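You operate a simulated robot arm through the tools that you are given. There is no shell and no other tool. Be economical: measure what you need, move in short steps, check, and stop when the job is done.

You are at the controls of a simulated robot arm. One attempt, no reset.

Task
Put things in order on the top of the mending bench. At the end: the beige cedar block stands where the orange pad stood; the orange pad is on the beige board; the gold brass weight stands where the beige cedar block stood; the beige cleaning pad stands where the gold brass weight stood; whatever was shut is shut again. Leave all else as you found it, and nothing knocked over.

It is judged by the outcome, as a careful person would: the job done as asked, and still so three seconds after it is handed in. It fails if anything else is knocked over, pushed out of place, dropped, spilled or broken.

Robot
A 7-joint arm with a two-finger parallel gripper, fixed in place. Base frame: the origin is at the foot of the arm, x ahead of it, y to its left, z up; the work surface is at about z = 0. Units: m, rad, N and s.
With the tool pointing down near the work surface it reaches from about 0.24 to 0.62 m from the base axis. Its first joint turns from -1.152 to 1.152 rad. Payload 2.6 kg.
Tool frame: the origin (TCP) lies between the finger pads and is the grasp point; the fingertips stand 0.03 m ahead of it; z points along the fingers, y is the line along which they close. Largest opening 0.094 m; finger width 0.028, thickness 0.01; the body of the gripper, 0.05 by 0.096 m, starts 0.055 m behind the TCP.
Orientation is that of the tool frame in the base frame, as [roll, pitch, yaw] about the fixed x, y, z axes, in that order (R = Rz(yaw) Ry(pitch) Rx(roll)). With the fingers straight down and closing along the base's y, the tool's x points along the base's -x, its y along +y and its z along -z.

Tools
- The arm moves only by the tool move_arm. Its argument "moves" is a list of rows, each a list of 7 numbers: the shift along the base's x, y, z in m, then the turn, a rotation vector about the base's x, y, z in rad, then the gripper command, from -1 (shut) to 1 (fully open), values between in proportion. In form: [[tx, ty, tz, wx, wy, wz, fingers], ...]. A call has 1 to 12 rows; each row is the pose to reach, as a shift and turn from the pose commanded when the call began. Each row takes 0.2 s and may step no farther than 0.05 m and 0.15 rad from the row before; otherwise, or with a gripper value out of range, the whole call is refused. Where a pose cannot be reached the arm comes as near as it can. A force on the tool above 40 N (or 10 N above the force at the start of the call, whichever is more), or a blocked arm, ends the call early, and 0.2 s more pass. Each finger travels about 0.072 m/s and halts on what it meets, pressing with about 36 N; the grip force reading is that of the motor and also rises with nothing between the fingers. The clock runs only during rows and for 0.2 s after the last one: add rows that repeat a pose to give the fingers time. It gives the time, the measured TCP pose, the force on the tool (base axes), the opening and the grip force at its end, in the units of the frame above (readings bear some noise), with the torque about the TCP (base axes, N m) and any sound that the robot's microphone picked up.
- Cameras (640 x 400 px; columns grow to the right, rows downward): "scene" is fixed at [0.0297, 0.4255, 0.5709]; the picture's right is [-0.83, -0.55, 0.00], its down [-0.27, 0.41, -0.87] and it looks along [0.48, -0.73, -0.49] (base axes); focal length 338 px, centre (320, 200). "wrist" rides on the gripper at [0.076, 0.014, -0.102] in the tool frame; the picture's right is [-0.18, 0.98, 0.00], its down [-0.75, -0.14, -0.64] and it looks along [-0.63, -0.12, 0.77] (tool axes); focal length 243 px, centre (320, 200). There is no depth. A picture from a camera that has moved, and an enlarged one, comes with that camera's place and axes in the base frame and with its lens.
- snapshot(camera): a new picture of that camera. It takes no simulated time.
- enlarge(camera, box): a new picture of the part [left, top, right, bottom] of that camera's present view, enlarged. It takes no simulated time.
- hand_in(): hands the job in; it is judged then, once.

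Go step by step. Nothing tells you positions but the pictures and the camera data: compare them with the known pose of the tool, close in by small moves and look again before you grip or let go. The budget is 120 turns and 76 pictures, counting those below and the enlarged ones. Unless the task says otherwise, let go and move clear before handing in, and close with one line.

The tools are called after "Call:" by a JSON object that holds its "api" and its "payload". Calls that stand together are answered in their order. move_arm: Moves the arm, as the interface text tells. Its arguments: {"type":"object","properties":{"moves":{"type":"array"}},"required":["moves"]} The other tools are called the same way: snapshot (camera) takes a picture; enlarge (camera, box) takes an enlarged picture of a part of a camera's view; hand_in () hands the job in.

At the start:

```text
time_s: 0.0
eef_pos: [0.3831, -0.1915, 0.2555]
tcp_rot: [-3.141, -0.001, 3.141]
force: [1.1, 0.6, 0.0]
moment: [0.02, 0.04, -0.02]
width: 0.0941
grip_force: 0.1
```

scene: 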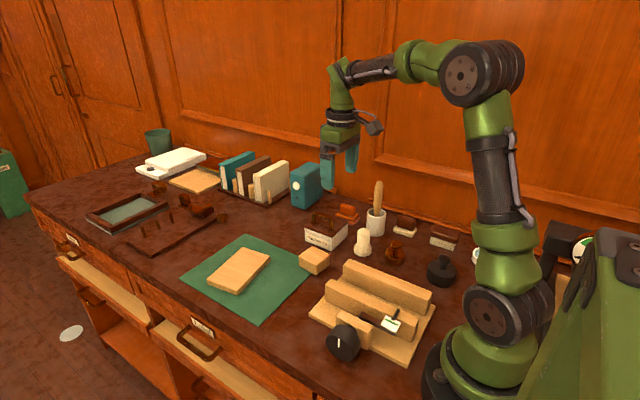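
wrist: 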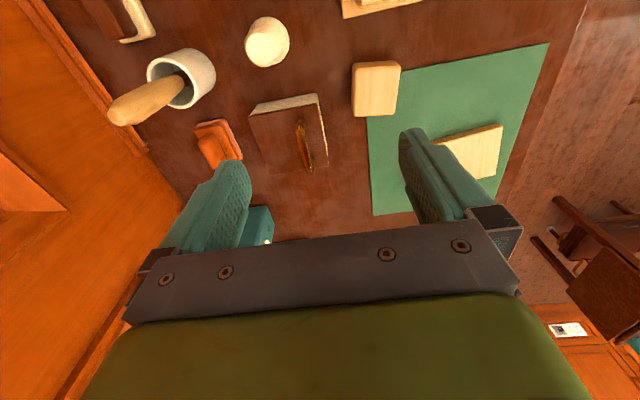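

I see a bench with a green mat, a beige board on it, a beige block beside it, an orange thing near the back and a lidded box. I'll enlarge the scene to identify the things.

Call:
{"api": "enlarge", "payload": {"camera": "scene", "box": [280, 170, 480, 295]}}

Call:
{"api": "enlarge", "payload": {"camera": "scene", "box": [80, 120, 320, 270]}}

Call:
{"api": "enlarge", "payload": {"camera": "wrist", "box": [100, 0, 420, 200]}}

Call:
{"api": "enlarge", "payload": {"camera": "scene", "box": [300, 240, 460, 370]}}

```text
3.20 times, centred on (380, 232) of scene
camera zoom: at [0.0297, 0.4255, 0.5709], right [-0.83, -0.55, 0.0], down [-0.27, 0.41, -0.87], along [0.48, -0.73, -0.49], focal length 1083 px, centre (128, 96)
```

zoom: 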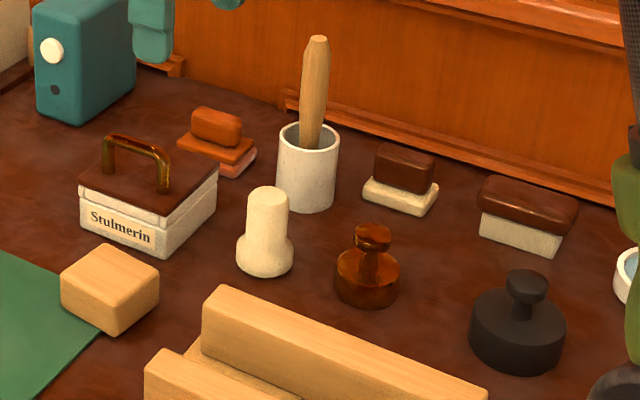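

```text
2.67 times, centred on (200, 195) of scene
camera zoom: at [0.0297, 0.4255, 0.5709], right [-0.83, -0.55, 0.0], down [-0.27, 0.41, -0.87], along [0.48, -0.73, -0.49], focal length 903 px, centre (640, 213)
```

zoom: 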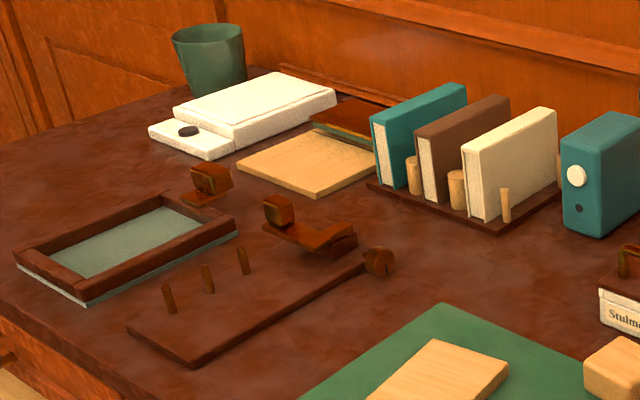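

```text
2.00 times, centred on (260, 100) of wrist
camera zoom: at [0.3058, -0.1772, 0.3583], right [0.18, 0.98, 0.0], down [0.75, -0.14, 0.64], along [0.63, -0.12, -0.77], focal length 485 px, centre (440, 400)
```

zoom: 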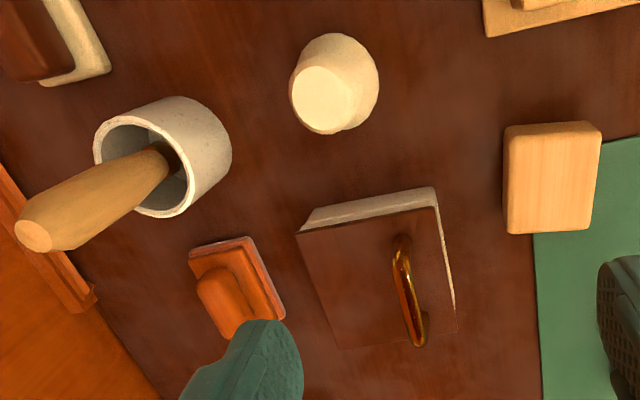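

```text
3.08 times, centred on (380, 305) of scene
camera zoom: at [0.0297, 0.4255, 0.5709], right [-0.83, -0.55, 0.0], down [-0.27, 0.41, -0.87], along [0.48, -0.73, -0.49], focal length 1042 px, centre (135, -123)
```

zoom: 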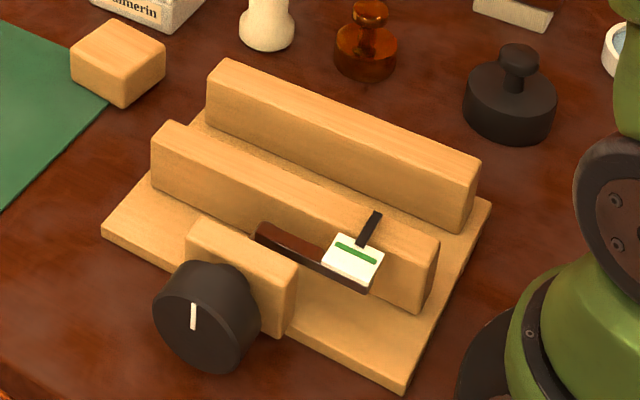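

The boards and pads are located roughly: block near (0.41,-0.12), orange pad (0.46,-0.38), amber-gold weight (0.25,-0.26), cream pad with brown handle (0.275,-0.395). I'll turn the gripper so the wrist camera looks towards -y and view the back row.

Call:
{"api": "move_arm", "payload": {"moves": [[0, 0.01, 0.0, 0, 0, -0.143, 1], [-0.01, 0.02, 0.0, 0, 0, -0.286, 1], [-0.02, 0.03, 0.0, 0, 0, -0.429, 1], [-0.03, 0.04, 0.0, 0, 0, -0.572, 1], [-0.03, 0.05, 0.0, 0, 0, -0.715, 1], [-0.03, 0.06, 0.0, 0, 0, -0.858, 1], [-0.03, 0.06, 0, 0, 0, -1.0, 1], [-0.03, 0.06, 0, 0, 0, -1.143, 1], [-0.03, 0.06, 0, 0, 0, -1.286, 1], [-0.03, 0.06, 0, 0, 0, -1.429, 1], [-0.03, 0.06, 0, 0, 0, -1.571, 1]]}}

Call:
{"api": "snapshot", "payload": {"camera": "wrist"}}

```text
time_s: 2.4
eef_pos: [0.352, -0.1315, 0.2572]
tcp_rot: [3.141, 0.001, 1.569]
force: [-0.2, 1.0, -0.1]
moment: [0.02, 0.0, -0.03]
width: 0.0941
grip_force: 0.1
```

```text
69 pictures are left
camera wrist: at [0.3665, -0.0553, 0.3588], right [0.98, -0.19, 0.0], down [-0.14, -0.75, 0.64], along [-0.12, -0.63, -0.77], focal length 243 px, centre (320, 200)
```

wrist: 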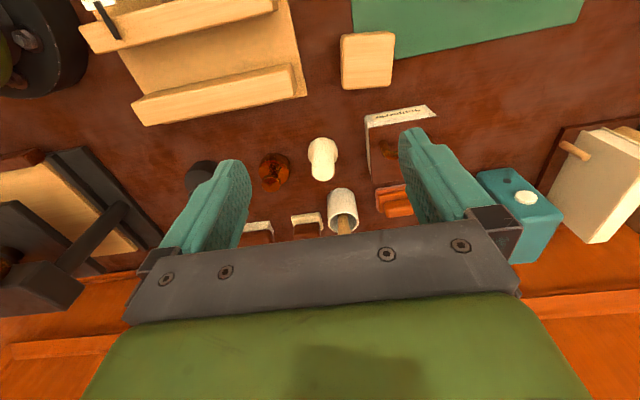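

The turned view works. I'll enlarge the row of things to tell the pads, weights and brush apart.

Call:
{"api": "enlarge", "payload": {"camera": "wrist", "box": [180, 100, 440, 262]}}

```text
2.46 times, centred on (310, 181) of wrist
camera zoom: at [0.3665, -0.0553, 0.3588], right [0.98, -0.19, 0.0], down [-0.14, -0.75, 0.64], along [-0.12, -0.63, -0.77], focal length 597 px, centre (345, 247)
```

zoom: 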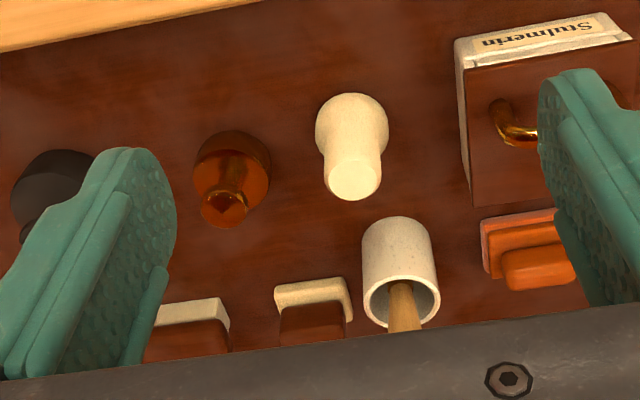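

Next I move over towards the orange pad for a closer view.

Call:
{"api": "move_arm", "payload": {"moves": [[0.03, -0.03, 0, 0, 0, 0, 1], [0.06, -0.06, 0, 0, 0, 0, 1], [0.09, -0.09, 0, 0, 0, 0, 1], [0.1, -0.12, -0.01, 0, 0, 0, 1], [0.1, -0.15, -0.02, 0, 0, 0, 1]]}}

Call:
{"api": "snapshot", "payload": {"camera": "wrist"}}

```text
time_s: 3.6
eef_pos: [0.4508, -0.2803, 0.2375]
tcp_rot: [3.141, 0.0, 1.57]
force: [0.2, -0.3, -0.1]
moment: [-0.05, 0.03, 0.01]
width: 0.0942
grip_force: 0.1
```

```text
67 pictures are left
camera wrist: at [0.4655, -0.2051, 0.3395], right [0.98, -0.18, 0.0], down [-0.14, -0.75, 0.64], along [-0.12, -0.63, -0.77], focal length 243 px, centre (320, 200)
```

wrist: 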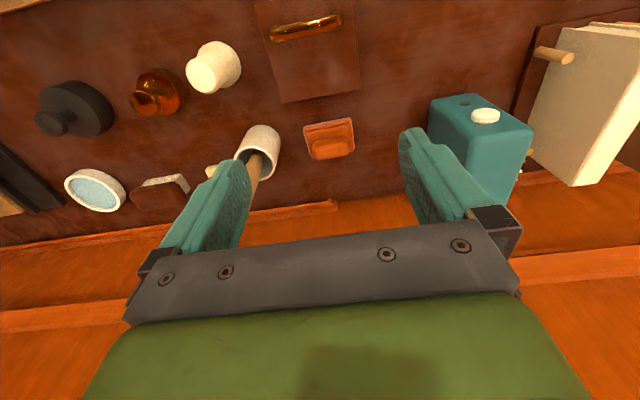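

Call:
{"api": "enlarge", "payload": {"camera": "wrist", "box": [200, 60, 440, 210]}}

Call:
{"api": "enlarge", "payload": {"camera": "scene", "box": [290, 180, 450, 280]}}

```text
2.67 times, centred on (320, 135) of wrist
camera zoom: at [0.4655, -0.2051, 0.3395], right [0.98, -0.18, 0.0], down [-0.14, -0.75, 0.64], along [-0.12, -0.63, -0.77], focal length 647 px, centre (320, 373)
```

zoom: 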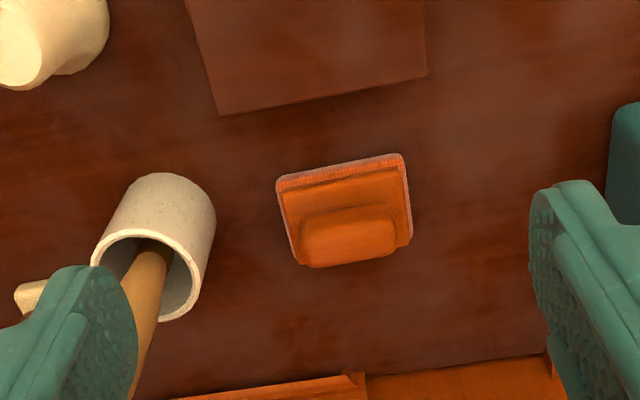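

```text
4.00 times, centred on (370, 230) of scene
camera zoom: at [0.0297, 0.4256, 0.5709], right [-0.83, -0.55, 0.0], down [-0.27, 0.41, -0.87], along [0.48, -0.73, -0.49], focal length 1354 px, centre (120, 80)
```

zoom: 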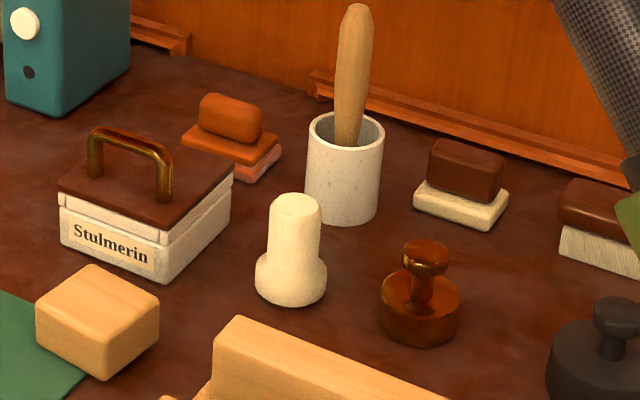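

The orange pad measures about 0.067 x 0.047 m and is centred near (0.449,-0.367), aligned with the axes. I move above it, lower part way and look again.

Call:
{"api": "move_arm", "payload": {"moves": [[0, -0.045, 0, 0, 0, 0, 1], [-0.002, -0.087, -0.0, 0, 0, 0, 1], [-0.002, -0.087, -0.045, 0, 0, 0, 1], [-0.002, -0.087, -0.09, 0, 0, 0, 1], [-0.002, -0.087, -0.12, 0, 0, 0, 1], [-0.002, -0.087, -0.12, 0, 0, 0, 1]]}}

Call:
{"api": "snapshot", "payload": {"camera": "wrist"}}

Call:
{"api": "snapshot", "payload": {"camera": "scene"}}

```text
time_s: 5.0
eef_pos: [0.4507, -0.3681, 0.1135]
tcp_rot: [-3.141, -0.001, 1.571]
force: [-0.4, 0.2, 0.7]
moment: [0.01, -0.02, -0.04]
width: 0.0939
grip_force: 0.0
```

```text
64 pictures are left
camera wrist: at [0.4651, -0.2915, 0.2173], right [0.98, -0.18, 0.0], down [-0.14, -0.75, 0.64], along [-0.12, -0.63, -0.77], focal length 243 px, centre (320, 200)
```

wrist: 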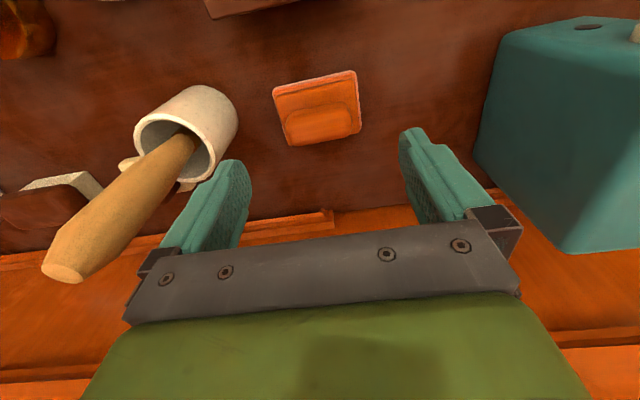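

```text
63 pictures are left
```

scene: 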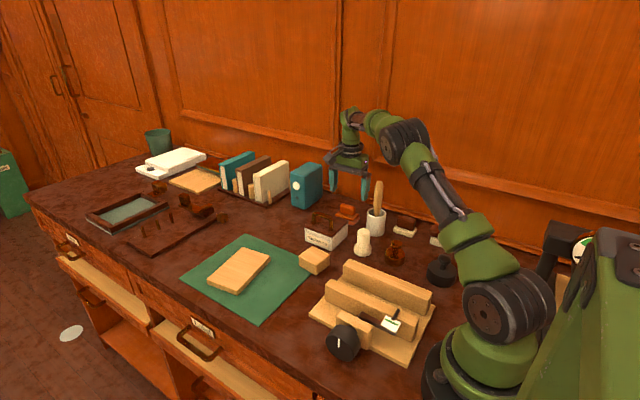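

The pad centre measures (0.450,-0.363). I lower around it to z≈0.036.

Call:
{"api": "move_arm", "payload": {"moves": [[0, 0.005, -0.03, 0, 0, 0, 1], [0, 0.005, -0.055, 0, 0, 0, 1], [0, 0.005, -0.07, 0, 0, 0, 1], [0, 0.005, -0.077, 0, 0, 0, 1], [0, 0.005, -0.077, 0, 0, 0, 1]]}}

Call:
{"api": "snapshot", "payload": {"camera": "wrist"}}

Call:
{"api": "enlarge", "payload": {"camera": "scene", "box": [310, 150, 430, 225]}}

```text
time_s: 6.2
eef_pos: [0.4493, -0.3644, 0.0391]
tcp_rot: [-3.141, 0.0, 1.572]
force: [-1.0, 0.5, 0.5]
moment: [-0.02, 0.03, -0.03]
width: 0.0939
grip_force: 0.0
```

```text
62 pictures are left
camera wrist: at [0.4644, -0.2878, 0.1417], right [0.98, -0.18, 0.0], down [-0.14, -0.75, 0.64], along [-0.12, -0.63, -0.77], focal length 243 px, centre (320, 200)
```

wrist: 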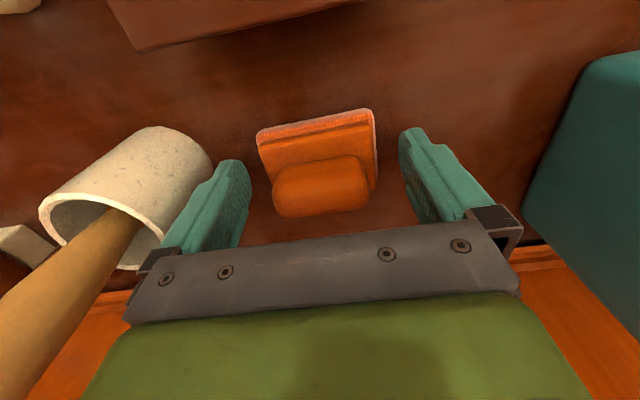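

```text
5.33 times, centred on (370, 188) of scene
camera zoom: at [0.0297, 0.4255, 0.5709], right [-0.83, -0.55, 0.0], down [-0.27, 0.41, -0.87], along [0.48, -0.73, -0.49], focal length 1806 px, centre (53, 267)
```

zoom: 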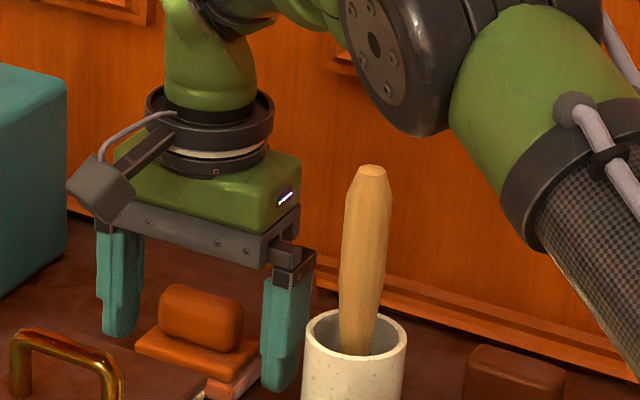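

The fingers straddle the pad well. I lower 4 mm more and close.

Call:
{"api": "move_arm", "payload": {"moves": [[0, 0, -0.004, 0, 0, 0, 1], [0, 0, -0.004, 0, 0, 0, -1], [0, 0, -0.004, 0, 0, 0, -1], [0, 0, -0.004, 0, 0, 0, -1], [0, 0, -0.004, 0, 0, 0, -1]]}}

Call:
{"api": "snapshot", "payload": {"camera": "wrist"}}

```text
time_s: 7.4
eef_pos: [0.4495, -0.3634, 0.0352]
tcp_rot: [-3.14, 0.001, 1.572]
force: [-0.5, 1.0, 1.4]
moment: [0.06, -0.03, 0.03]
width: 0.0691
grip_force: 35.8
```

```text
60 pictures are left
camera wrist: at [0.4638, -0.2878, 0.1377], right [0.98, -0.18, 0.0], down [-0.14, -0.75, 0.64], along [-0.12, -0.63, -0.77], focal length 243 px, centre (320, 200)
```

wrist: 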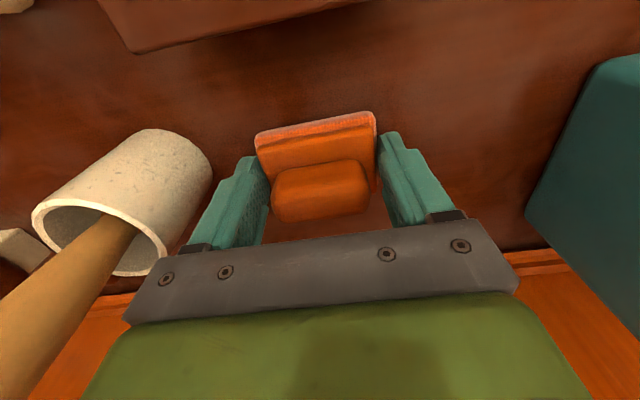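

The pad is held (width 0.069). I lift it straight up and carry it towards the board.

Call:
{"api": "move_arm", "payload": {"moves": [[0, 0, 0.04, 0, 0, 0, -1], [0, 0, 0.085, 0, 0, 0, -1], [0, 0, 0.13, 0, 0, 0, -1], [0, 0, 0.16, 0, 0, 0, -1], [0.01, 0.04, 0.165, 0, 0, 0, -1], [0.02, 0.085, 0.165, 0, 0, 0, -1], [0.03, 0.13, 0.165, 0, 0, 0, -1], [0.04, 0.175, 0.165, 0, 0, 0, -1], [0.05, 0.22, 0.165, 0, 0, 0, -1], [0.06, 0.26, 0.165, 0, 0, 0, -1], [0.065, 0.3, 0.165, 0, 0, 0, -1], [0.065, 0.34, 0.165, 0, 0, 0, -1]]}}

Call:
{"api": "snapshot", "payload": {"camera": "wrist"}}

Call:
{"api": "snapshot", "payload": {"camera": "scene"}}

```text
time_s: 10.0
eef_pos: [0.5144, -0.0204, 0.196]
tcp_rot: [3.141, 0.0, 1.571]
force: [0.0, -0.5, -1.1]
moment: [0.01, -0.02, 0.02]
width: 0.0001
grip_force: 33.3
```

```text
59 pictures are left
camera wrist: at [0.5292, 0.0555, 0.2986], right [0.98, -0.18, 0.0], down [-0.14, -0.75, 0.64], along [-0.12, -0.63, -0.77], focal length 243 px, centre (320, 200)
```

wrist: 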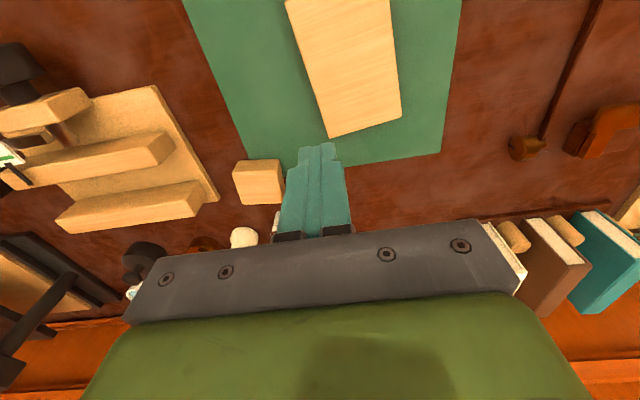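

```text
58 pictures are left
```

scene: 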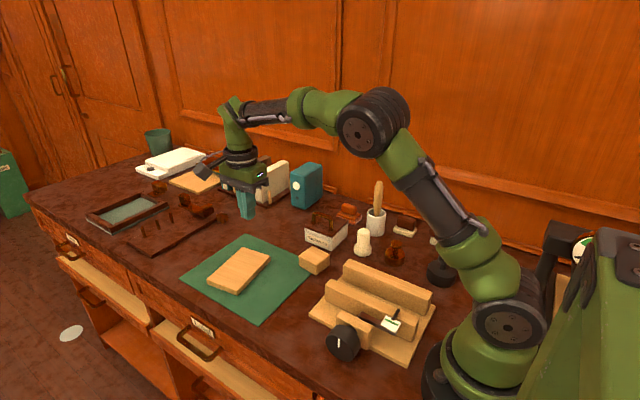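

The pad slipped out of the fingers; it seems to be still near its place. I look closer.

Call:
{"api": "enlarge", "payload": {"camera": "scene", "box": [290, 180, 450, 280]}}

```text
4.00 times, centred on (370, 230) of scene
camera zoom: at [0.0297, 0.4255, 0.5709], right [-0.83, -0.55, 0.0], down [-0.27, 0.41, -0.87], along [0.48, -0.73, -0.49], focal length 1354 px, centre (120, 80)
```

zoom: 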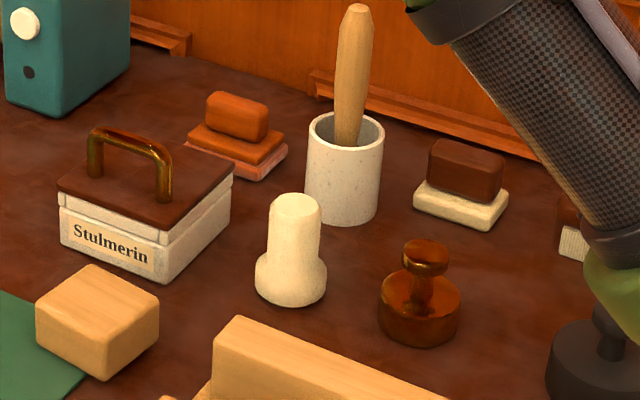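

The pad stands upright at its place, shifted only a few millimetres. This time I'll grip it by its handle; first I go back above it with the fingers open.

Call:
{"api": "move_arm", "payload": {"moves": [[-0.005, -0.04, 0, 0, 0, 0, 1], [-0.01, -0.085, 0, 0, 0, 0, 1], [-0.02, -0.13, 0, 0, 0, 0, 1], [-0.03, -0.175, 0, 0, 0, 0, 1], [-0.04, -0.22, 0, 0, 0, 0, 1], [-0.05, -0.265, 0, 0, 0, 0, 1], [-0.06, -0.305, 0, 0, 0, 0, 1], [-0.065, -0.34, 0, 0, 0, 0, 0.6], [-0.065, -0.34, -0.04, 0, 0, 0, 0.6], [-0.065, -0.34, -0.08, 0, 0, 0, 0.6], [-0.065, -0.34, -0.09, 0, 0, 0, 0.6]]}}

Call:
{"api": "snapshot", "payload": {"camera": "wrist"}}

```text
time_s: 12.4
eef_pos: [0.4489, -0.3635, 0.11]
tcp_rot: [-3.14, 0.001, 1.571]
force: [0.1, -0.3, -0.2]
moment: [-0.04, 0.02, 0.02]
width: 0.075
grip_force: 0.0
```

```text
56 pictures are left
camera wrist: at [0.4633, -0.288, 0.2126], right [0.98, -0.18, 0.0], down [-0.14, -0.75, 0.64], along [-0.12, -0.63, -0.77], focal length 243 px, centre (320, 200)
```

wrist: 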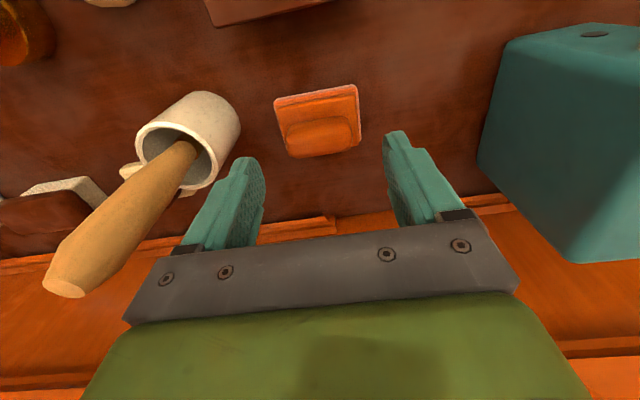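

Call:
{"api": "enlarge", "payload": {"camera": "wrist", "box": [250, 70, 386, 170]}}

```text
4.00 times, centred on (318, 120) of wrist
camera zoom: at [0.4633, -0.288, 0.2126], right [0.98, -0.18, 0.0], down [-0.14, -0.75, 0.64], along [-0.12, -0.63, -0.77], focal length 970 px, centre (328, 520)
```

zoom: 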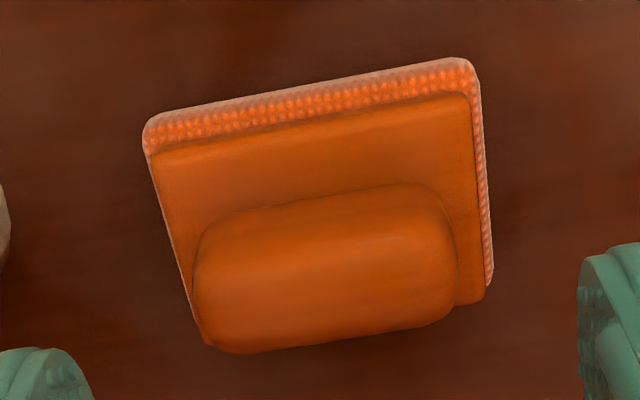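

The handle runs about x 0.423–0.472 at y≈-0.368, top near z 0.048. I lower so the tips straddle its ends just above the plate, then close.

Call:
{"api": "move_arm", "payload": {"moves": [[-0.001, -0.005, -0.025, 0, 0, 0, 0.6], [-0.001, -0.005, -0.042, 0, 0, 0, 0.6], [-0.001, -0.005, -0.049, 0, 0, 0, 0.6], [-0.001, -0.005, -0.049, 0, 0, 0, -1], [-0.001, -0.005, -0.049, 0, 0, 0, -1], [-0.001, -0.005, -0.049, 0, 0, 0, -1]]}}

Call:
{"api": "snapshot", "payload": {"camera": "wrist"}}

```text
time_s: 13.8
eef_pos: [0.4485, -0.3701, 0.0601]
tcp_rot: [-3.141, -0.001, 1.569]
force: [0.1, 0.3, 0.4]
moment: [-0.03, 0.0, -0.01]
width: 0.0495
grip_force: 36.3
```

```text
54 pictures are left
camera wrist: at [0.4624, -0.2928, 0.1629], right [0.98, -0.18, 0.0], down [-0.14, -0.75, 0.64], along [-0.12, -0.63, -0.77], focal length 243 px, centre (320, 200)
```

wrist: 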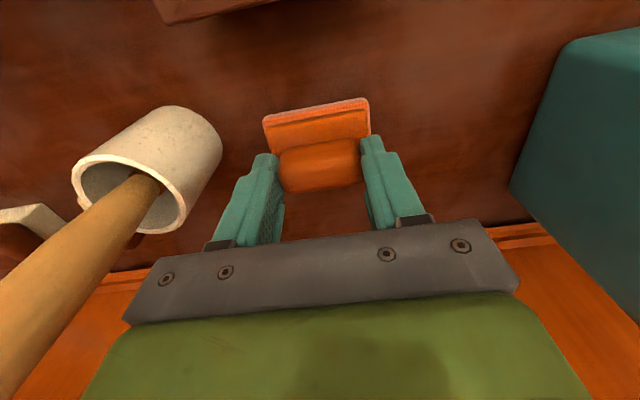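

The handle is gripped at 0.0495 m. I lift a little and check that it holds.

Call:
{"api": "move_arm", "payload": {"moves": [[0, 0, 0.01, 0, 0, 0, -1], [0, 0, 0.025, 0, 0, 0, -1], [0, 0, 0.045, 0, 0, 0, -1]]}}

Call:
{"api": "enlarge", "payload": {"camera": "scene", "box": [290, 150, 450, 250]}}

```text
time_s: 14.6
eef_pos: [0.4484, -0.368, 0.1072]
tcp_rot: [-3.142, 0.0, 1.572]
force: [0.7, 0.9, -1.2]
moment: [-0.04, 0.0, -0.01]
width: 0.0492
grip_force: 36.1
```

```text
4.00 times, centred on (370, 200) of scene
camera zoom: at [0.0297, 0.4255, 0.5709], right [-0.83, -0.55, 0.0], down [-0.27, 0.41, -0.87], along [0.48, -0.73, -0.49], focal length 1354 px, centre (120, 200)
```

zoom: 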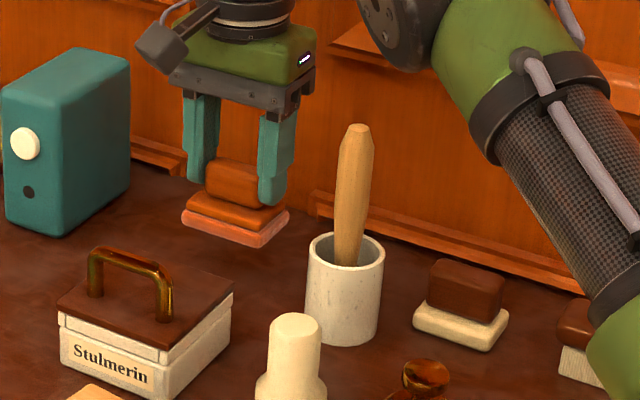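

It holds well. The board's centre is about (0.546,-0.005), turned about 8°, so I carry the pad there.

Call:
{"api": "move_arm", "payload": {"moves": [[0, 0, 0.04, 0, 0, 0, -1], [0, 0.02, 0.075, 0, 0, 0, -1], [0.01, 0.06, 0.08, 0, 0, 0, -1], [0.02, 0.1, 0.08, 0, 0, 0.02, -1], [0.03, 0.14, 0.08, 0, 0, 0.04, -1], [0.04, 0.18, 0.08, 0, 0, 0.06, -1], [0.05, 0.22, 0.08, 0, 0, 0.08, -1], [0.06, 0.26, 0.08, 0, 0, 0.1, -1], [0.075, 0.3, 0.08, 0, 0, 0.12, -1], [0.09, 0.335, 0.08, 0, 0, 0.14, -1], [0.098, 0.363, 0.075, 0, 0, 0.14, -1], [0.098, 0.363, 0.05, 0, 0, 0.14, -1]]}}

Call:
{"api": "snapshot", "payload": {"camera": "wrist"}}

Call:
{"api": "enlarge", "payload": {"camera": "scene", "box": [160, 170, 360, 295]}}

```text
time_s: 17.2
eef_pos: [0.548, -0.0085, 0.1559]
tcp_rot: [-3.14, 0.002, 1.711]
force: [0.3, 1.0, -0.7]
moment: [0.02, 0.01, -0.01]
width: 0.0497
grip_force: 36.2
```

```text
52 pictures are left
camera wrist: at [0.5517, 0.0689, 0.2588], right [1.0, -0.04, 0.0], down [-0.03, -0.77, 0.64], along [-0.03, -0.64, -0.77], focal length 243 px, centre (320, 200)
```

wrist: 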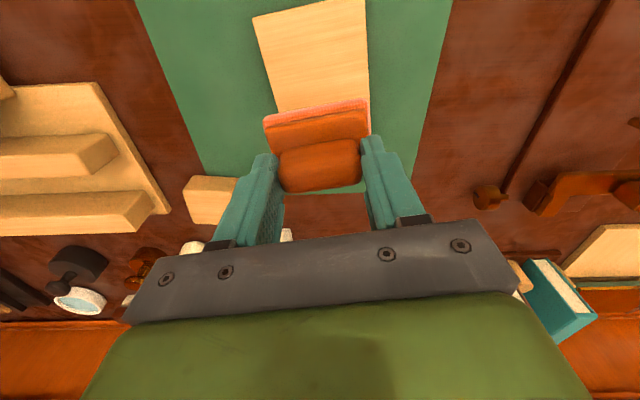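

```text
3.20 times, centred on (260, 232) of scene
camera zoom: at [0.0297, 0.4256, 0.5709], right [-0.83, -0.55, 0.0], down [-0.27, 0.41, -0.87], along [0.48, -0.73, -0.49], focal length 1083 px, centre (512, 96)
```

zoom: 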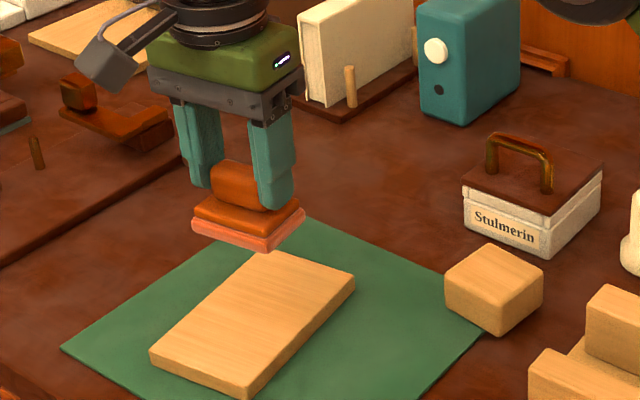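

The alignment agrees with the board. I lower in small steps until contact, about z 0.078.

Call:
{"api": "move_arm", "payload": {"moves": [[0, 0.001, -0.035, 0, 0, 0, -1], [0, 0.001, -0.06, 0, 0, 0, -1], [0, 0.001, -0.07, 0, 0, 0, -1], [0, 0.001, -0.07, 0, 0, 0, -1]]}}

Call:
{"api": "enlarge", "payload": {"camera": "scene", "box": [180, 200, 340, 300]}}

```text
time_s: 18.2
eef_pos: [0.5461, -0.0044, 0.0865]
tcp_rot: [-3.14, -0.002, 1.71]
force: [0.7, -0.3, -0.5]
moment: [-0.01, -0.02, -0.03]
width: 0.0494
grip_force: 35.9
```

```text
4.00 times, centred on (260, 250) of scene
camera zoom: at [0.0297, 0.4255, 0.5709], right [-0.83, -0.55, 0.0], down [-0.27, 0.41, -0.87], along [0.48, -0.73, -0.49], focal length 1354 px, centre (560, 0)
```

zoom: 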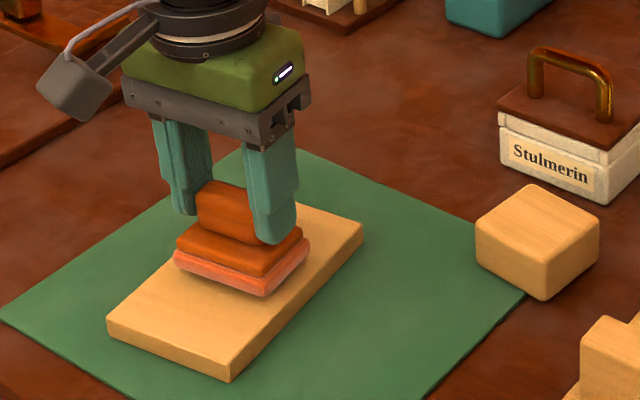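

Call:
{"api": "move_arm", "payload": {"moves": [[0, 0, -0.004, 0, 0, 0, -1], [0, 0, -0.008, 0, 0, 0, -1], [0, 0, -0.008, 0, 0, 0, -1]]}}

```text
time_s: 19.0
eef_pos: [0.5472, -0.0032, 0.0794]
tcp_rot: [3.137, 0.0, 1.71]
force: [-11.1, 0.1, 25.7]
moment: [-0.04, 0.94, -0.06]
width: 0.0494
grip_force: 36.2
```

Contact is made (25 N upward). I ease up 2 mm, open and rise.

Call:
{"api": "move_arm", "payload": {"moves": [[0, 0, 0.002, 0, 0, 0, -1], [0, 0, 0.002, 0, 0, 0, 0.3], [0, 0, 0.002, 0, 0, 0, 0.6], [0, 0, 0.002, 0, 0, 0, 0.6], [0, 0, 0.03, 0, 0, 0, 0.6], [0, 0, 0.07, 0, 0, 0, 0.8], [0, 0, 0.11, 0, 0, 0, 1]]}}

Call:
{"api": "enlarge", "payload": {"camera": "scene", "box": [180, 200, 340, 300]}}

Call:
{"api": "snapshot", "payload": {"camera": "wrist"}}

```text
time_s: 20.6
eef_pos: [0.5459, -0.0066, 0.1883]
tcp_rot: [3.141, 0.001, 1.709]
force: [-0.1, -0.1, 0.6]
moment: [0.03, -0.02, 0.02]
width: 0.0941
grip_force: 0.0
```

```text
4.00 times, centred on (260, 250) of scene
camera zoom: at [0.0297, 0.4255, 0.5709], right [-0.83, -0.55, 0.0], down [-0.27, 0.41, -0.87], along [0.48, -0.73, -0.49], focal length 1354 px, centre (560, 0)
```

zoom: 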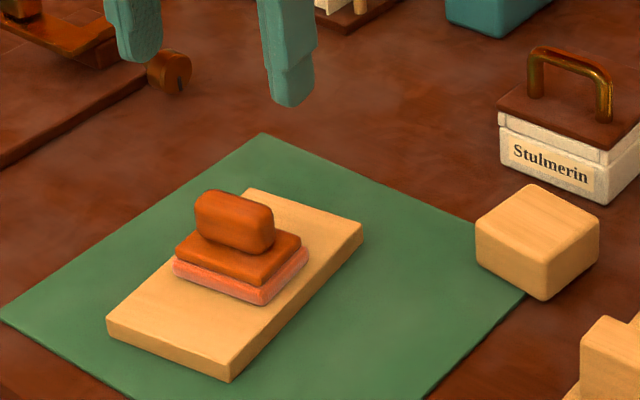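

```text
48 pictures are left
camera wrist: at [0.5499, 0.0711, 0.2911], right [1.0, -0.05, 0.0], down [-0.04, -0.77, 0.64], along [-0.03, -0.64, -0.77], focal length 243 px, centre (320, 200)
```

wrist: 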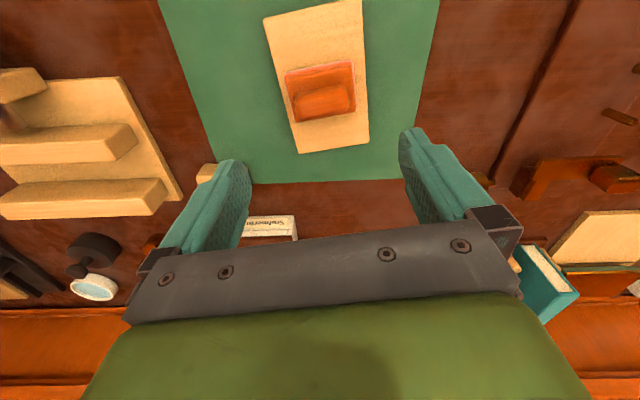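

The orange pad sits on the board. Now to the block: I move so the wrist camera sees it.

Call:
{"api": "move_arm", "payload": {"moves": [[-0.045, -0.015, 0, 0, 0, -0.05, 1], [-0.09, -0.03, 0, 0, 0, -0.1, 1], [-0.125, -0.055, 0, 0, 0, -0.14, 1], [-0.136, -0.075, 0, 0, 0, -0.14, 1], [-0.136, -0.075, 0, 0, 0, -0.14, 1]]}}

Call:
{"api": "snapshot", "payload": {"camera": "wrist"}}

```text
time_s: 21.8
eef_pos: [0.4121, -0.0799, 0.1862]
tcp_rot: [-3.141, 0.001, 1.569]
force: [-0.4, 0.1, 0.7]
moment: [0.01, -0.02, -0.01]
width: 0.0941
grip_force: 0.1
```

```text
47 pictures are left
camera wrist: at [0.427, -0.0038, 0.2892], right [0.98, -0.18, 0.0], down [-0.14, -0.75, 0.64], along [-0.12, -0.63, -0.77], focal length 243 px, centre (320, 200)
```

wrist: 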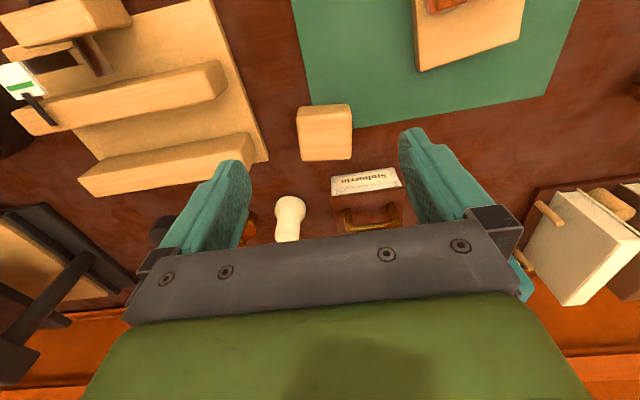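

Call:
{"api": "enlarge", "payload": {"camera": "wrist", "box": [250, 80, 410, 180]}}

```text
4.00 times, centred on (330, 130) of wrist
camera zoom: at [0.427, -0.0038, 0.2892], right [0.98, -0.18, 0.0], down [-0.14, -0.75, 0.64], along [-0.12, -0.63, -0.77], focal length 970 px, centre (280, 480)
```

zoom: 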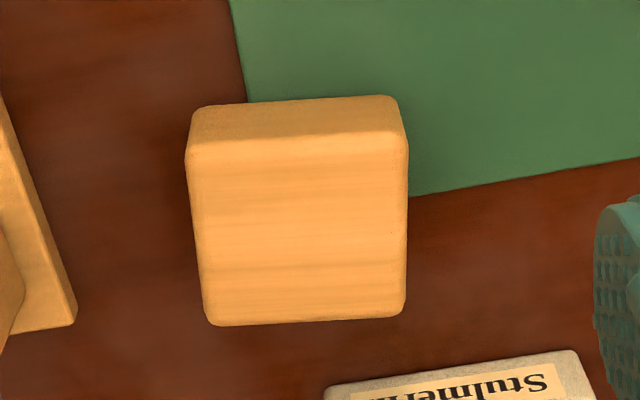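

The block measures about 0.058 x 0.054 x 0.03, centre (0.410,-0.128), turned about -6.7°. I align and lower around it.

Call:
{"api": "move_arm", "payload": {"moves": [[-0.002, -0.04, 0, 0, 0, -0.07, 1], [-0.002, -0.048, -0.03, 0, 0, -0.117, 1], [-0.002, -0.048, -0.07, 0, 0, -0.117, 1], [-0.002, -0.048, -0.1, 0, 0, -0.117, 1], [-0.002, -0.048, -0.1, 0, 0, -0.117, 1]]}}

Call:
{"api": "snapshot", "payload": {"camera": "wrist"}}

```text
time_s: 23.0
eef_pos: [0.4096, -0.1277, 0.0889]
tcp_rot: [-3.141, -0.001, 1.453]
force: [-0.4, 0.6, -0.7]
moment: [-0.01, -0.01, -0.01]
width: 0.0937
grip_force: 0.0
```

```text
45 pictures are left
camera wrist: at [0.4327, -0.0535, 0.1915], right [0.95, -0.3, 0.0], down [-0.23, -0.73, 0.64], along [-0.19, -0.61, -0.77], focal length 243 px, centre (320, 200)
```

wrist: 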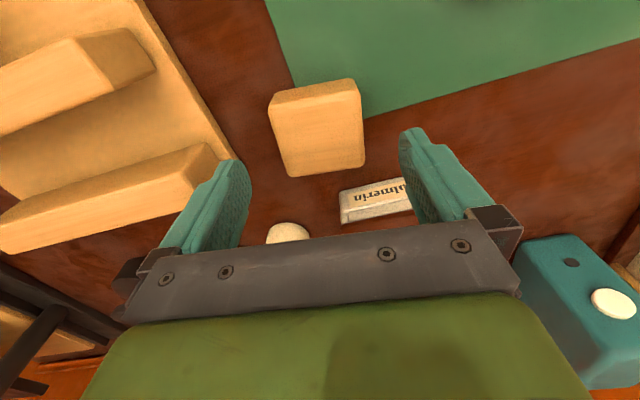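

Clearance to the vise is small but adequate; I narrow the opening a little, lower and grip.

Call:
{"api": "move_arm", "payload": {"moves": [[0.001, 0, -0.02, 0, 0, 0, 0.75], [0.001, 0, -0.045, 0, 0, 0, 0.75], [0.001, 0, -0.054, 0, 0, 0, 0.75], [0.001, 0, -0.054, 0, 0, 0, 0.75]]}}

Call:
{"api": "snapshot", "payload": {"camera": "wrist"}}

```text
time_s: 24.0
eef_pos: [0.4098, -0.1272, 0.0341]
tcp_rot: [3.14, 0.001, 1.453]
force: [-2.6, 2.5, 11.7]
moment: [-0.05, -0.42, -0.04]
width: 0.0803
grip_force: 0.1
```

```text
44 pictures are left
camera wrist: at [0.4328, -0.0529, 0.1364], right [0.95, -0.3, 0.0], down [-0.23, -0.73, 0.64], along [-0.19, -0.61, -0.77], focal length 243 px, centre (320, 200)
```

wrist: 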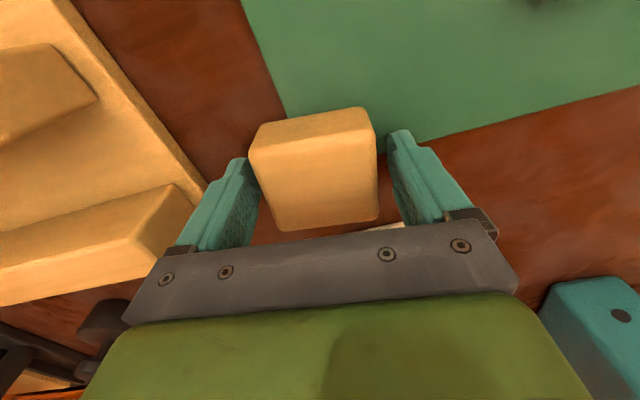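

The right finger touches the mat (12 N); I raise 3 mm and close.

Call:
{"api": "move_arm", "payload": {"moves": [[0, 0, 0.003, 0, 0, 0, 0.75], [0, 0, 0.003, 0, 0, 0, -1], [0, 0, 0.003, 0, 0, 0, -1], [0, 0, 0.003, 0, 0, 0, -1], [0, 0, 0.003, 0, 0, 0, -1]]}}

```text
time_s: 25.2
eef_pos: [0.4093, -0.1283, 0.0353]
tcp_rot: [3.141, 0.001, 1.454]
force: [0.3, 0.2, -0.1]
moment: [0.02, -0.02, 0.0]
width: 0.0637
grip_force: 36.6
```

Gripped at 0.064. I lift a bit and check.

Call:
{"api": "move_arm", "payload": {"moves": [[0, 0, 0.01, 0, 0, 0, -1], [0, 0, 0.03, 0, 0, 0, -1], [0, 0, 0.06, 0, 0, 0, -1]]}}

Call:
{"api": "enlarge", "payload": {"camera": "scene", "box": [240, 180, 400, 280]}}

```text
time_s: 26.0
eef_pos: [0.4095, -0.1262, 0.0969]
tcp_rot: [3.14, -0.001, 1.454]
force: [0.3, 0.2, -0.7]
moment: [-0.01, 0.01, 0.02]
width: 0.0634
grip_force: 36.9
```

```text
4.00 times, centred on (320, 230) of scene
camera zoom: at [0.0297, 0.4255, 0.5709], right [-0.83, -0.55, 0.0], down [-0.27, 0.41, -0.87], along [0.48, -0.73, -0.49], focal length 1354 px, centre (320, 80)
```

zoom: 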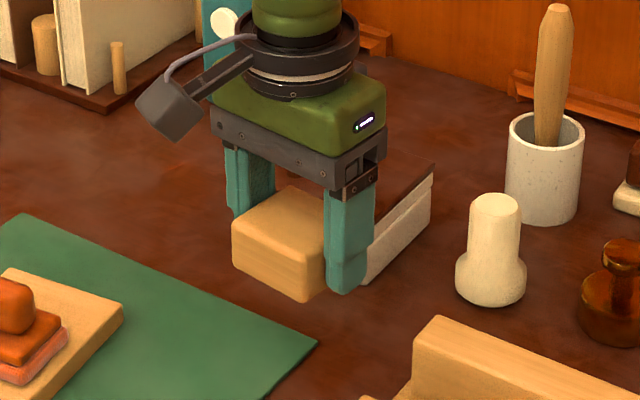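

The block is held. I raise it and carry it to the orange pad's old place at (0.450,-0.363).

Call:
{"api": "move_arm", "payload": {"moves": [[0, 0, 0.04, 0, 0, 0, -1], [0, 0, 0.085, 0, 0, 0, -1], [0.005, -0.035, 0.105, 0, 0, 0.03, -1], [0.01, -0.08, 0.105, 0, 0, 0.06, -1], [0.02, -0.125, 0.105, 0, 0, 0.09, -1], [0.03, -0.165, 0.105, 0, 0, 0.117, -1], [0.0405, -0.205, 0.105, 0, 0, 0.117, -1], [0.0405, -0.236, 0.09, 0, 0, 0.117, -1], [0.0405, -0.236, 0.05, 0, 0, 0.117, -1], [0.0405, -0.236, 0.01, 0, 0, 0.117, -1], [0.0405, -0.236, -0.02, 0, 0, 0.117, -1], [0.0405, -0.236, -0.02, 0, 0, 0.117, -1]]}}

Call:
{"api": "snapshot", "payload": {"camera": "wrist"}}

Call:
{"api": "enlarge", "payload": {"camera": "scene", "box": [280, 150, 440, 250]}}

```text
time_s: 28.6
eef_pos: [0.4519, -0.3664, 0.076]
tcp_rot: [3.139, 0.002, 1.571]
force: [0.3, 0.3, -0.1]
moment: [-0.02, 0.02, -0.01]
width: 0.0632
grip_force: 36.2
```

```text
42 pictures are left
camera wrist: at [0.4669, -0.2897, 0.1778], right [0.98, -0.18, 0.0], down [-0.14, -0.75, 0.64], along [-0.12, -0.63, -0.77], focal length 243 px, centre (320, 200)
```

wrist: 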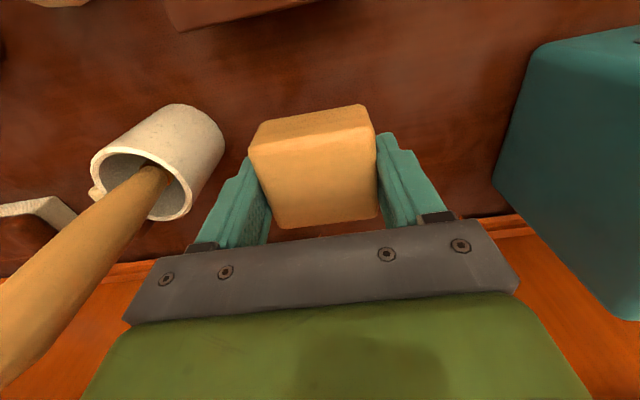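

```text
4.00 times, centred on (360, 200) of scene
camera zoom: at [0.0297, 0.4255, 0.5709], right [-0.83, -0.55, 0.0], down [-0.27, 0.41, -0.87], along [0.48, -0.73, -0.49], focal length 1354 px, centre (160, 200)
```

zoom: 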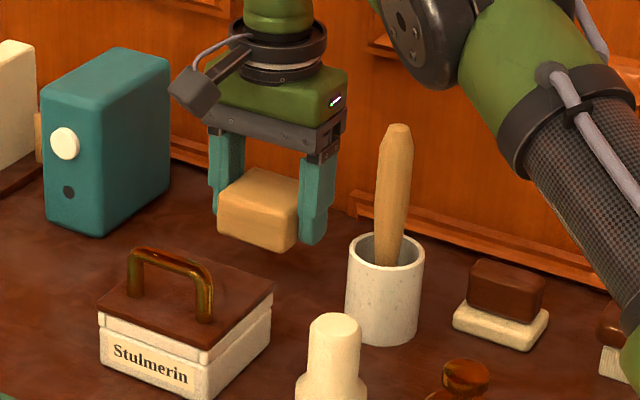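

All clear. I lower onto the surface gently.

Call:
{"api": "move_arm", "payload": {"moves": [[-0.001, 0.003, -0.02, 0, 0, 0, -1], [-0.001, 0.003, -0.035, 0, 0, 0, -1], [-0.001, 0.003, -0.04, 0, 0, 0, -1], [-0.001, 0.003, -0.04, 0, 0, 0, -1]]}}

```text
time_s: 29.6
eef_pos: [0.4511, -0.36, 0.0358]
tcp_rot: [3.141, 0.0, 1.57]
force: [1.2, 0.9, 0.4]
moment: [-0.01, -0.03, -0.01]
width: 0.0636
grip_force: 35.8
```

Call:
{"api": "move_arm", "payload": {"moves": [[0, -0.002, -0.002, 0, 0, 0, -1], [0, -0.002, -0.003, 0, 0, 0, -1], [0, -0.002, -0.003, 0, 0, 0, -1]]}}

```text
time_s: 30.4
eef_pos: [0.4484, -0.3615, 0.0326]
tcp_rot: [3.141, -0.001, 1.57]
force: [-0.7, -0.1, -1.1]
moment: [-0.01, 0.01, -0.02]
width: 0.0635
grip_force: 35.9
```

Call:
{"api": "move_arm", "payload": {"moves": [[0, 0, -0.0015, 0, 0, 0, -1], [0, 0, -0.002, 0, 0, 0, -1], [0, 0, -0.002, 0, 0, 0, -1]]}}

Call:
{"api": "enlarge", "payload": {"camera": "scene", "box": [300, 170, 400, 232]}}

```text
time_s: 31.2
eef_pos: [0.4505, -0.3609, 0.0313]
tcp_rot: [3.141, -0.001, 1.57]
force: [0.2, -0.3, 1.5]
moment: [-0.05, 0.07, -0.04]
width: 0.0634
grip_force: 36.1
```

```text
6.40 times, centred on (350, 201) of scene
camera zoom: at [0.0297, 0.4255, 0.5709], right [-0.83, -0.55, 0.0], down [-0.27, 0.41, -0.87], along [0.48, -0.73, -0.49], focal length 2167 px, centre (128, 194)
```

zoom: 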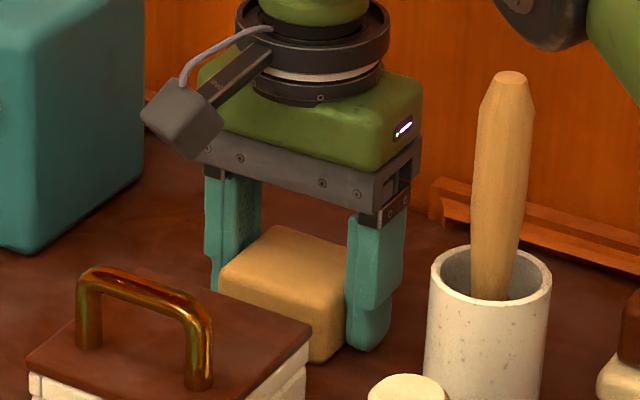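

It is down on the surface. I open and rise.

Call:
{"api": "move_arm", "payload": {"moves": [[0, 0, 0.001, 0, 0, 0, 0.5], [0, 0, 0.001, 0, 0, 0, 0.8], [0, 0, 0.001, 0, 0, 0, 0.8], [0, 0, 0.04, 0, 0, 0, 0.8], [0, 0, 0.085, 0, 0, 0, 0.8], [0, 0, 0.13, 0, 0, 0, 1], [0, 0, 0.16, 0, 0, 0, 1]]}}

Call:
{"api": "snapshot", "payload": {"camera": "wrist"}}

Call:
{"api": "enlarge", "payload": {"camera": "scene", "box": [280, 170, 480, 295]}}

```text
time_s: 32.8
eef_pos: [0.4503, -0.364, 0.1938]
tcp_rot: [-3.141, 0.0, 1.571]
force: [-0.6, -1.0, 0.4]
moment: [-0.03, -0.01, 0.02]
width: 0.0939
grip_force: 0.1
```

```text
39 pictures are left
camera wrist: at [0.4644, -0.289, 0.2967], right [0.98, -0.18, 0.0], down [-0.14, -0.75, 0.64], along [-0.12, -0.63, -0.77], focal length 243 px, centre (320, 200)
```

wrist: 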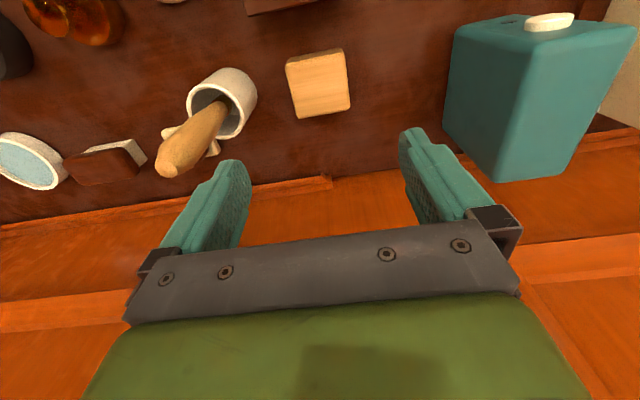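

```text
3.20 times, centred on (380, 232) of scene
camera zoom: at [0.0297, 0.4255, 0.5709], right [-0.83, -0.55, 0.0], down [-0.27, 0.41, -0.87], along [0.48, -0.73, -0.49], focal length 1083 px, centre (128, 96)
```

zoom: 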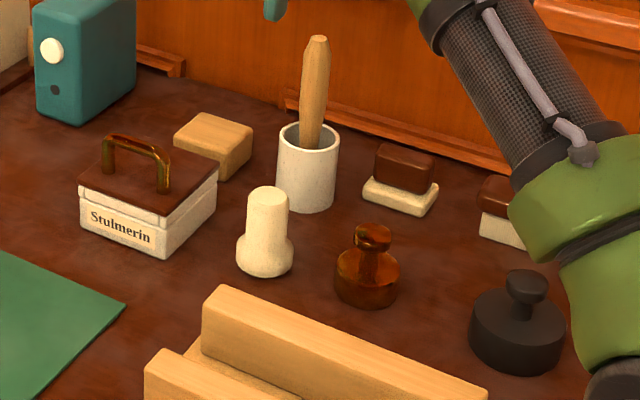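

The block stands in the orange pad's place. Next the brass weight: I move so the camera sees it.

Call:
{"api": "move_arm", "payload": {"moves": [[0, 0.04, 0.02, 0, 0, 0, 1], [0, 0.085, 0.03, 0, 0, 0, 1], [-0.01, 0.13, 0.03, 0, 0, 0, 1], [-0.04, 0.165, 0.03, 0, 0, 0, 1], [-0.08, 0.18, 0.03, 0, 0, 0, 1], [-0.125, 0.18, 0.03, 0, 0, 0, 1], [-0.165, 0.18, 0.02, 0, 0, 0, 1], [-0.195, 0.18, 0.0, 0, 0, 0, 1], [-0.195, 0.17, 0.0, 0, 0, 0, 1]]}}

Call:
{"api": "snapshot", "payload": {"camera": "wrist"}}

```text
time_s: 34.8
eef_pos: [0.2542, -0.1941, 0.1911]
tcp_rot: [3.139, -0.001, 1.572]
force: [0.0, 0.2, -0.3]
moment: [0.01, 0.0, 0.04]
width: 0.0938
grip_force: 0.0
```

```text
37 pictures are left
camera wrist: at [0.2685, -0.1178, 0.2943], right [0.98, -0.18, 0.0], down [-0.14, -0.75, 0.64], along [-0.12, -0.63, -0.77], focal length 243 px, centre (320, 200)
```

wrist: 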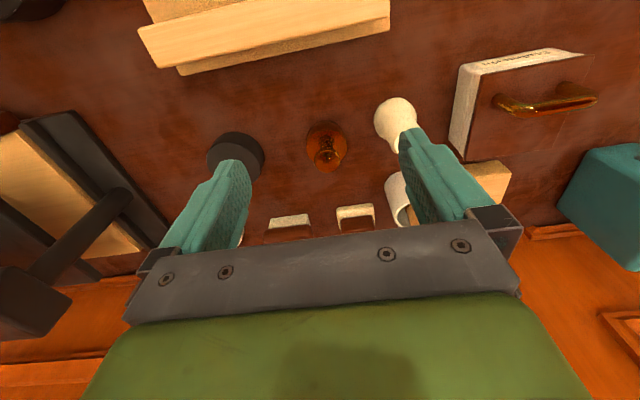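

Call:
{"api": "enlarge", "payload": {"camera": "wrist", "box": [280, 100, 400, 175]}}

Call:
{"api": "enlarge", "payload": {"camera": "scene", "box": [350, 205, 450, 268]}}

```text
5.33 times, centred on (340, 138) of wrist
camera zoom: at [0.2685, -0.1178, 0.2943], right [0.98, -0.18, 0.0], down [-0.14, -0.75, 0.64], along [-0.12, -0.63, -0.77], focal length 1294 px, centre (213, 533)
```

zoom: 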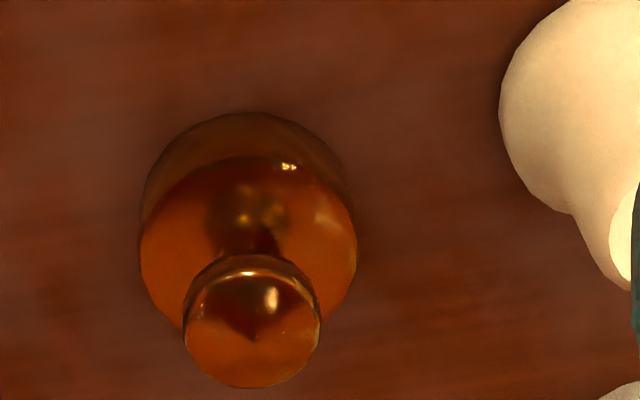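

```text
6.35 times, centred on (400, 236) of scene
camera zoom: at [0.0297, 0.4256, 0.5709], right [-0.83, -0.55, 0.0], down [-0.27, 0.41, -0.87], along [0.48, -0.73, -0.49], focal length 2150 px, centre (-188, -32)
```

zoom: 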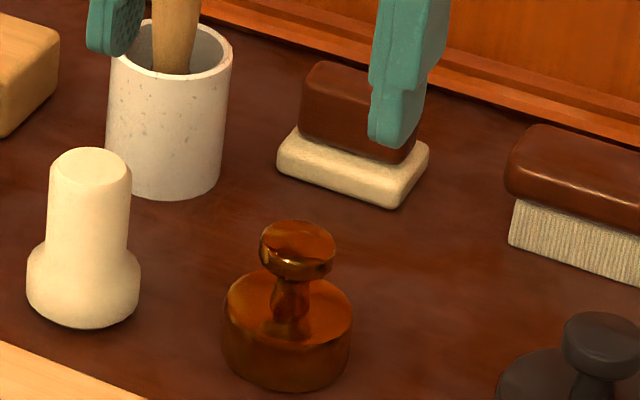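

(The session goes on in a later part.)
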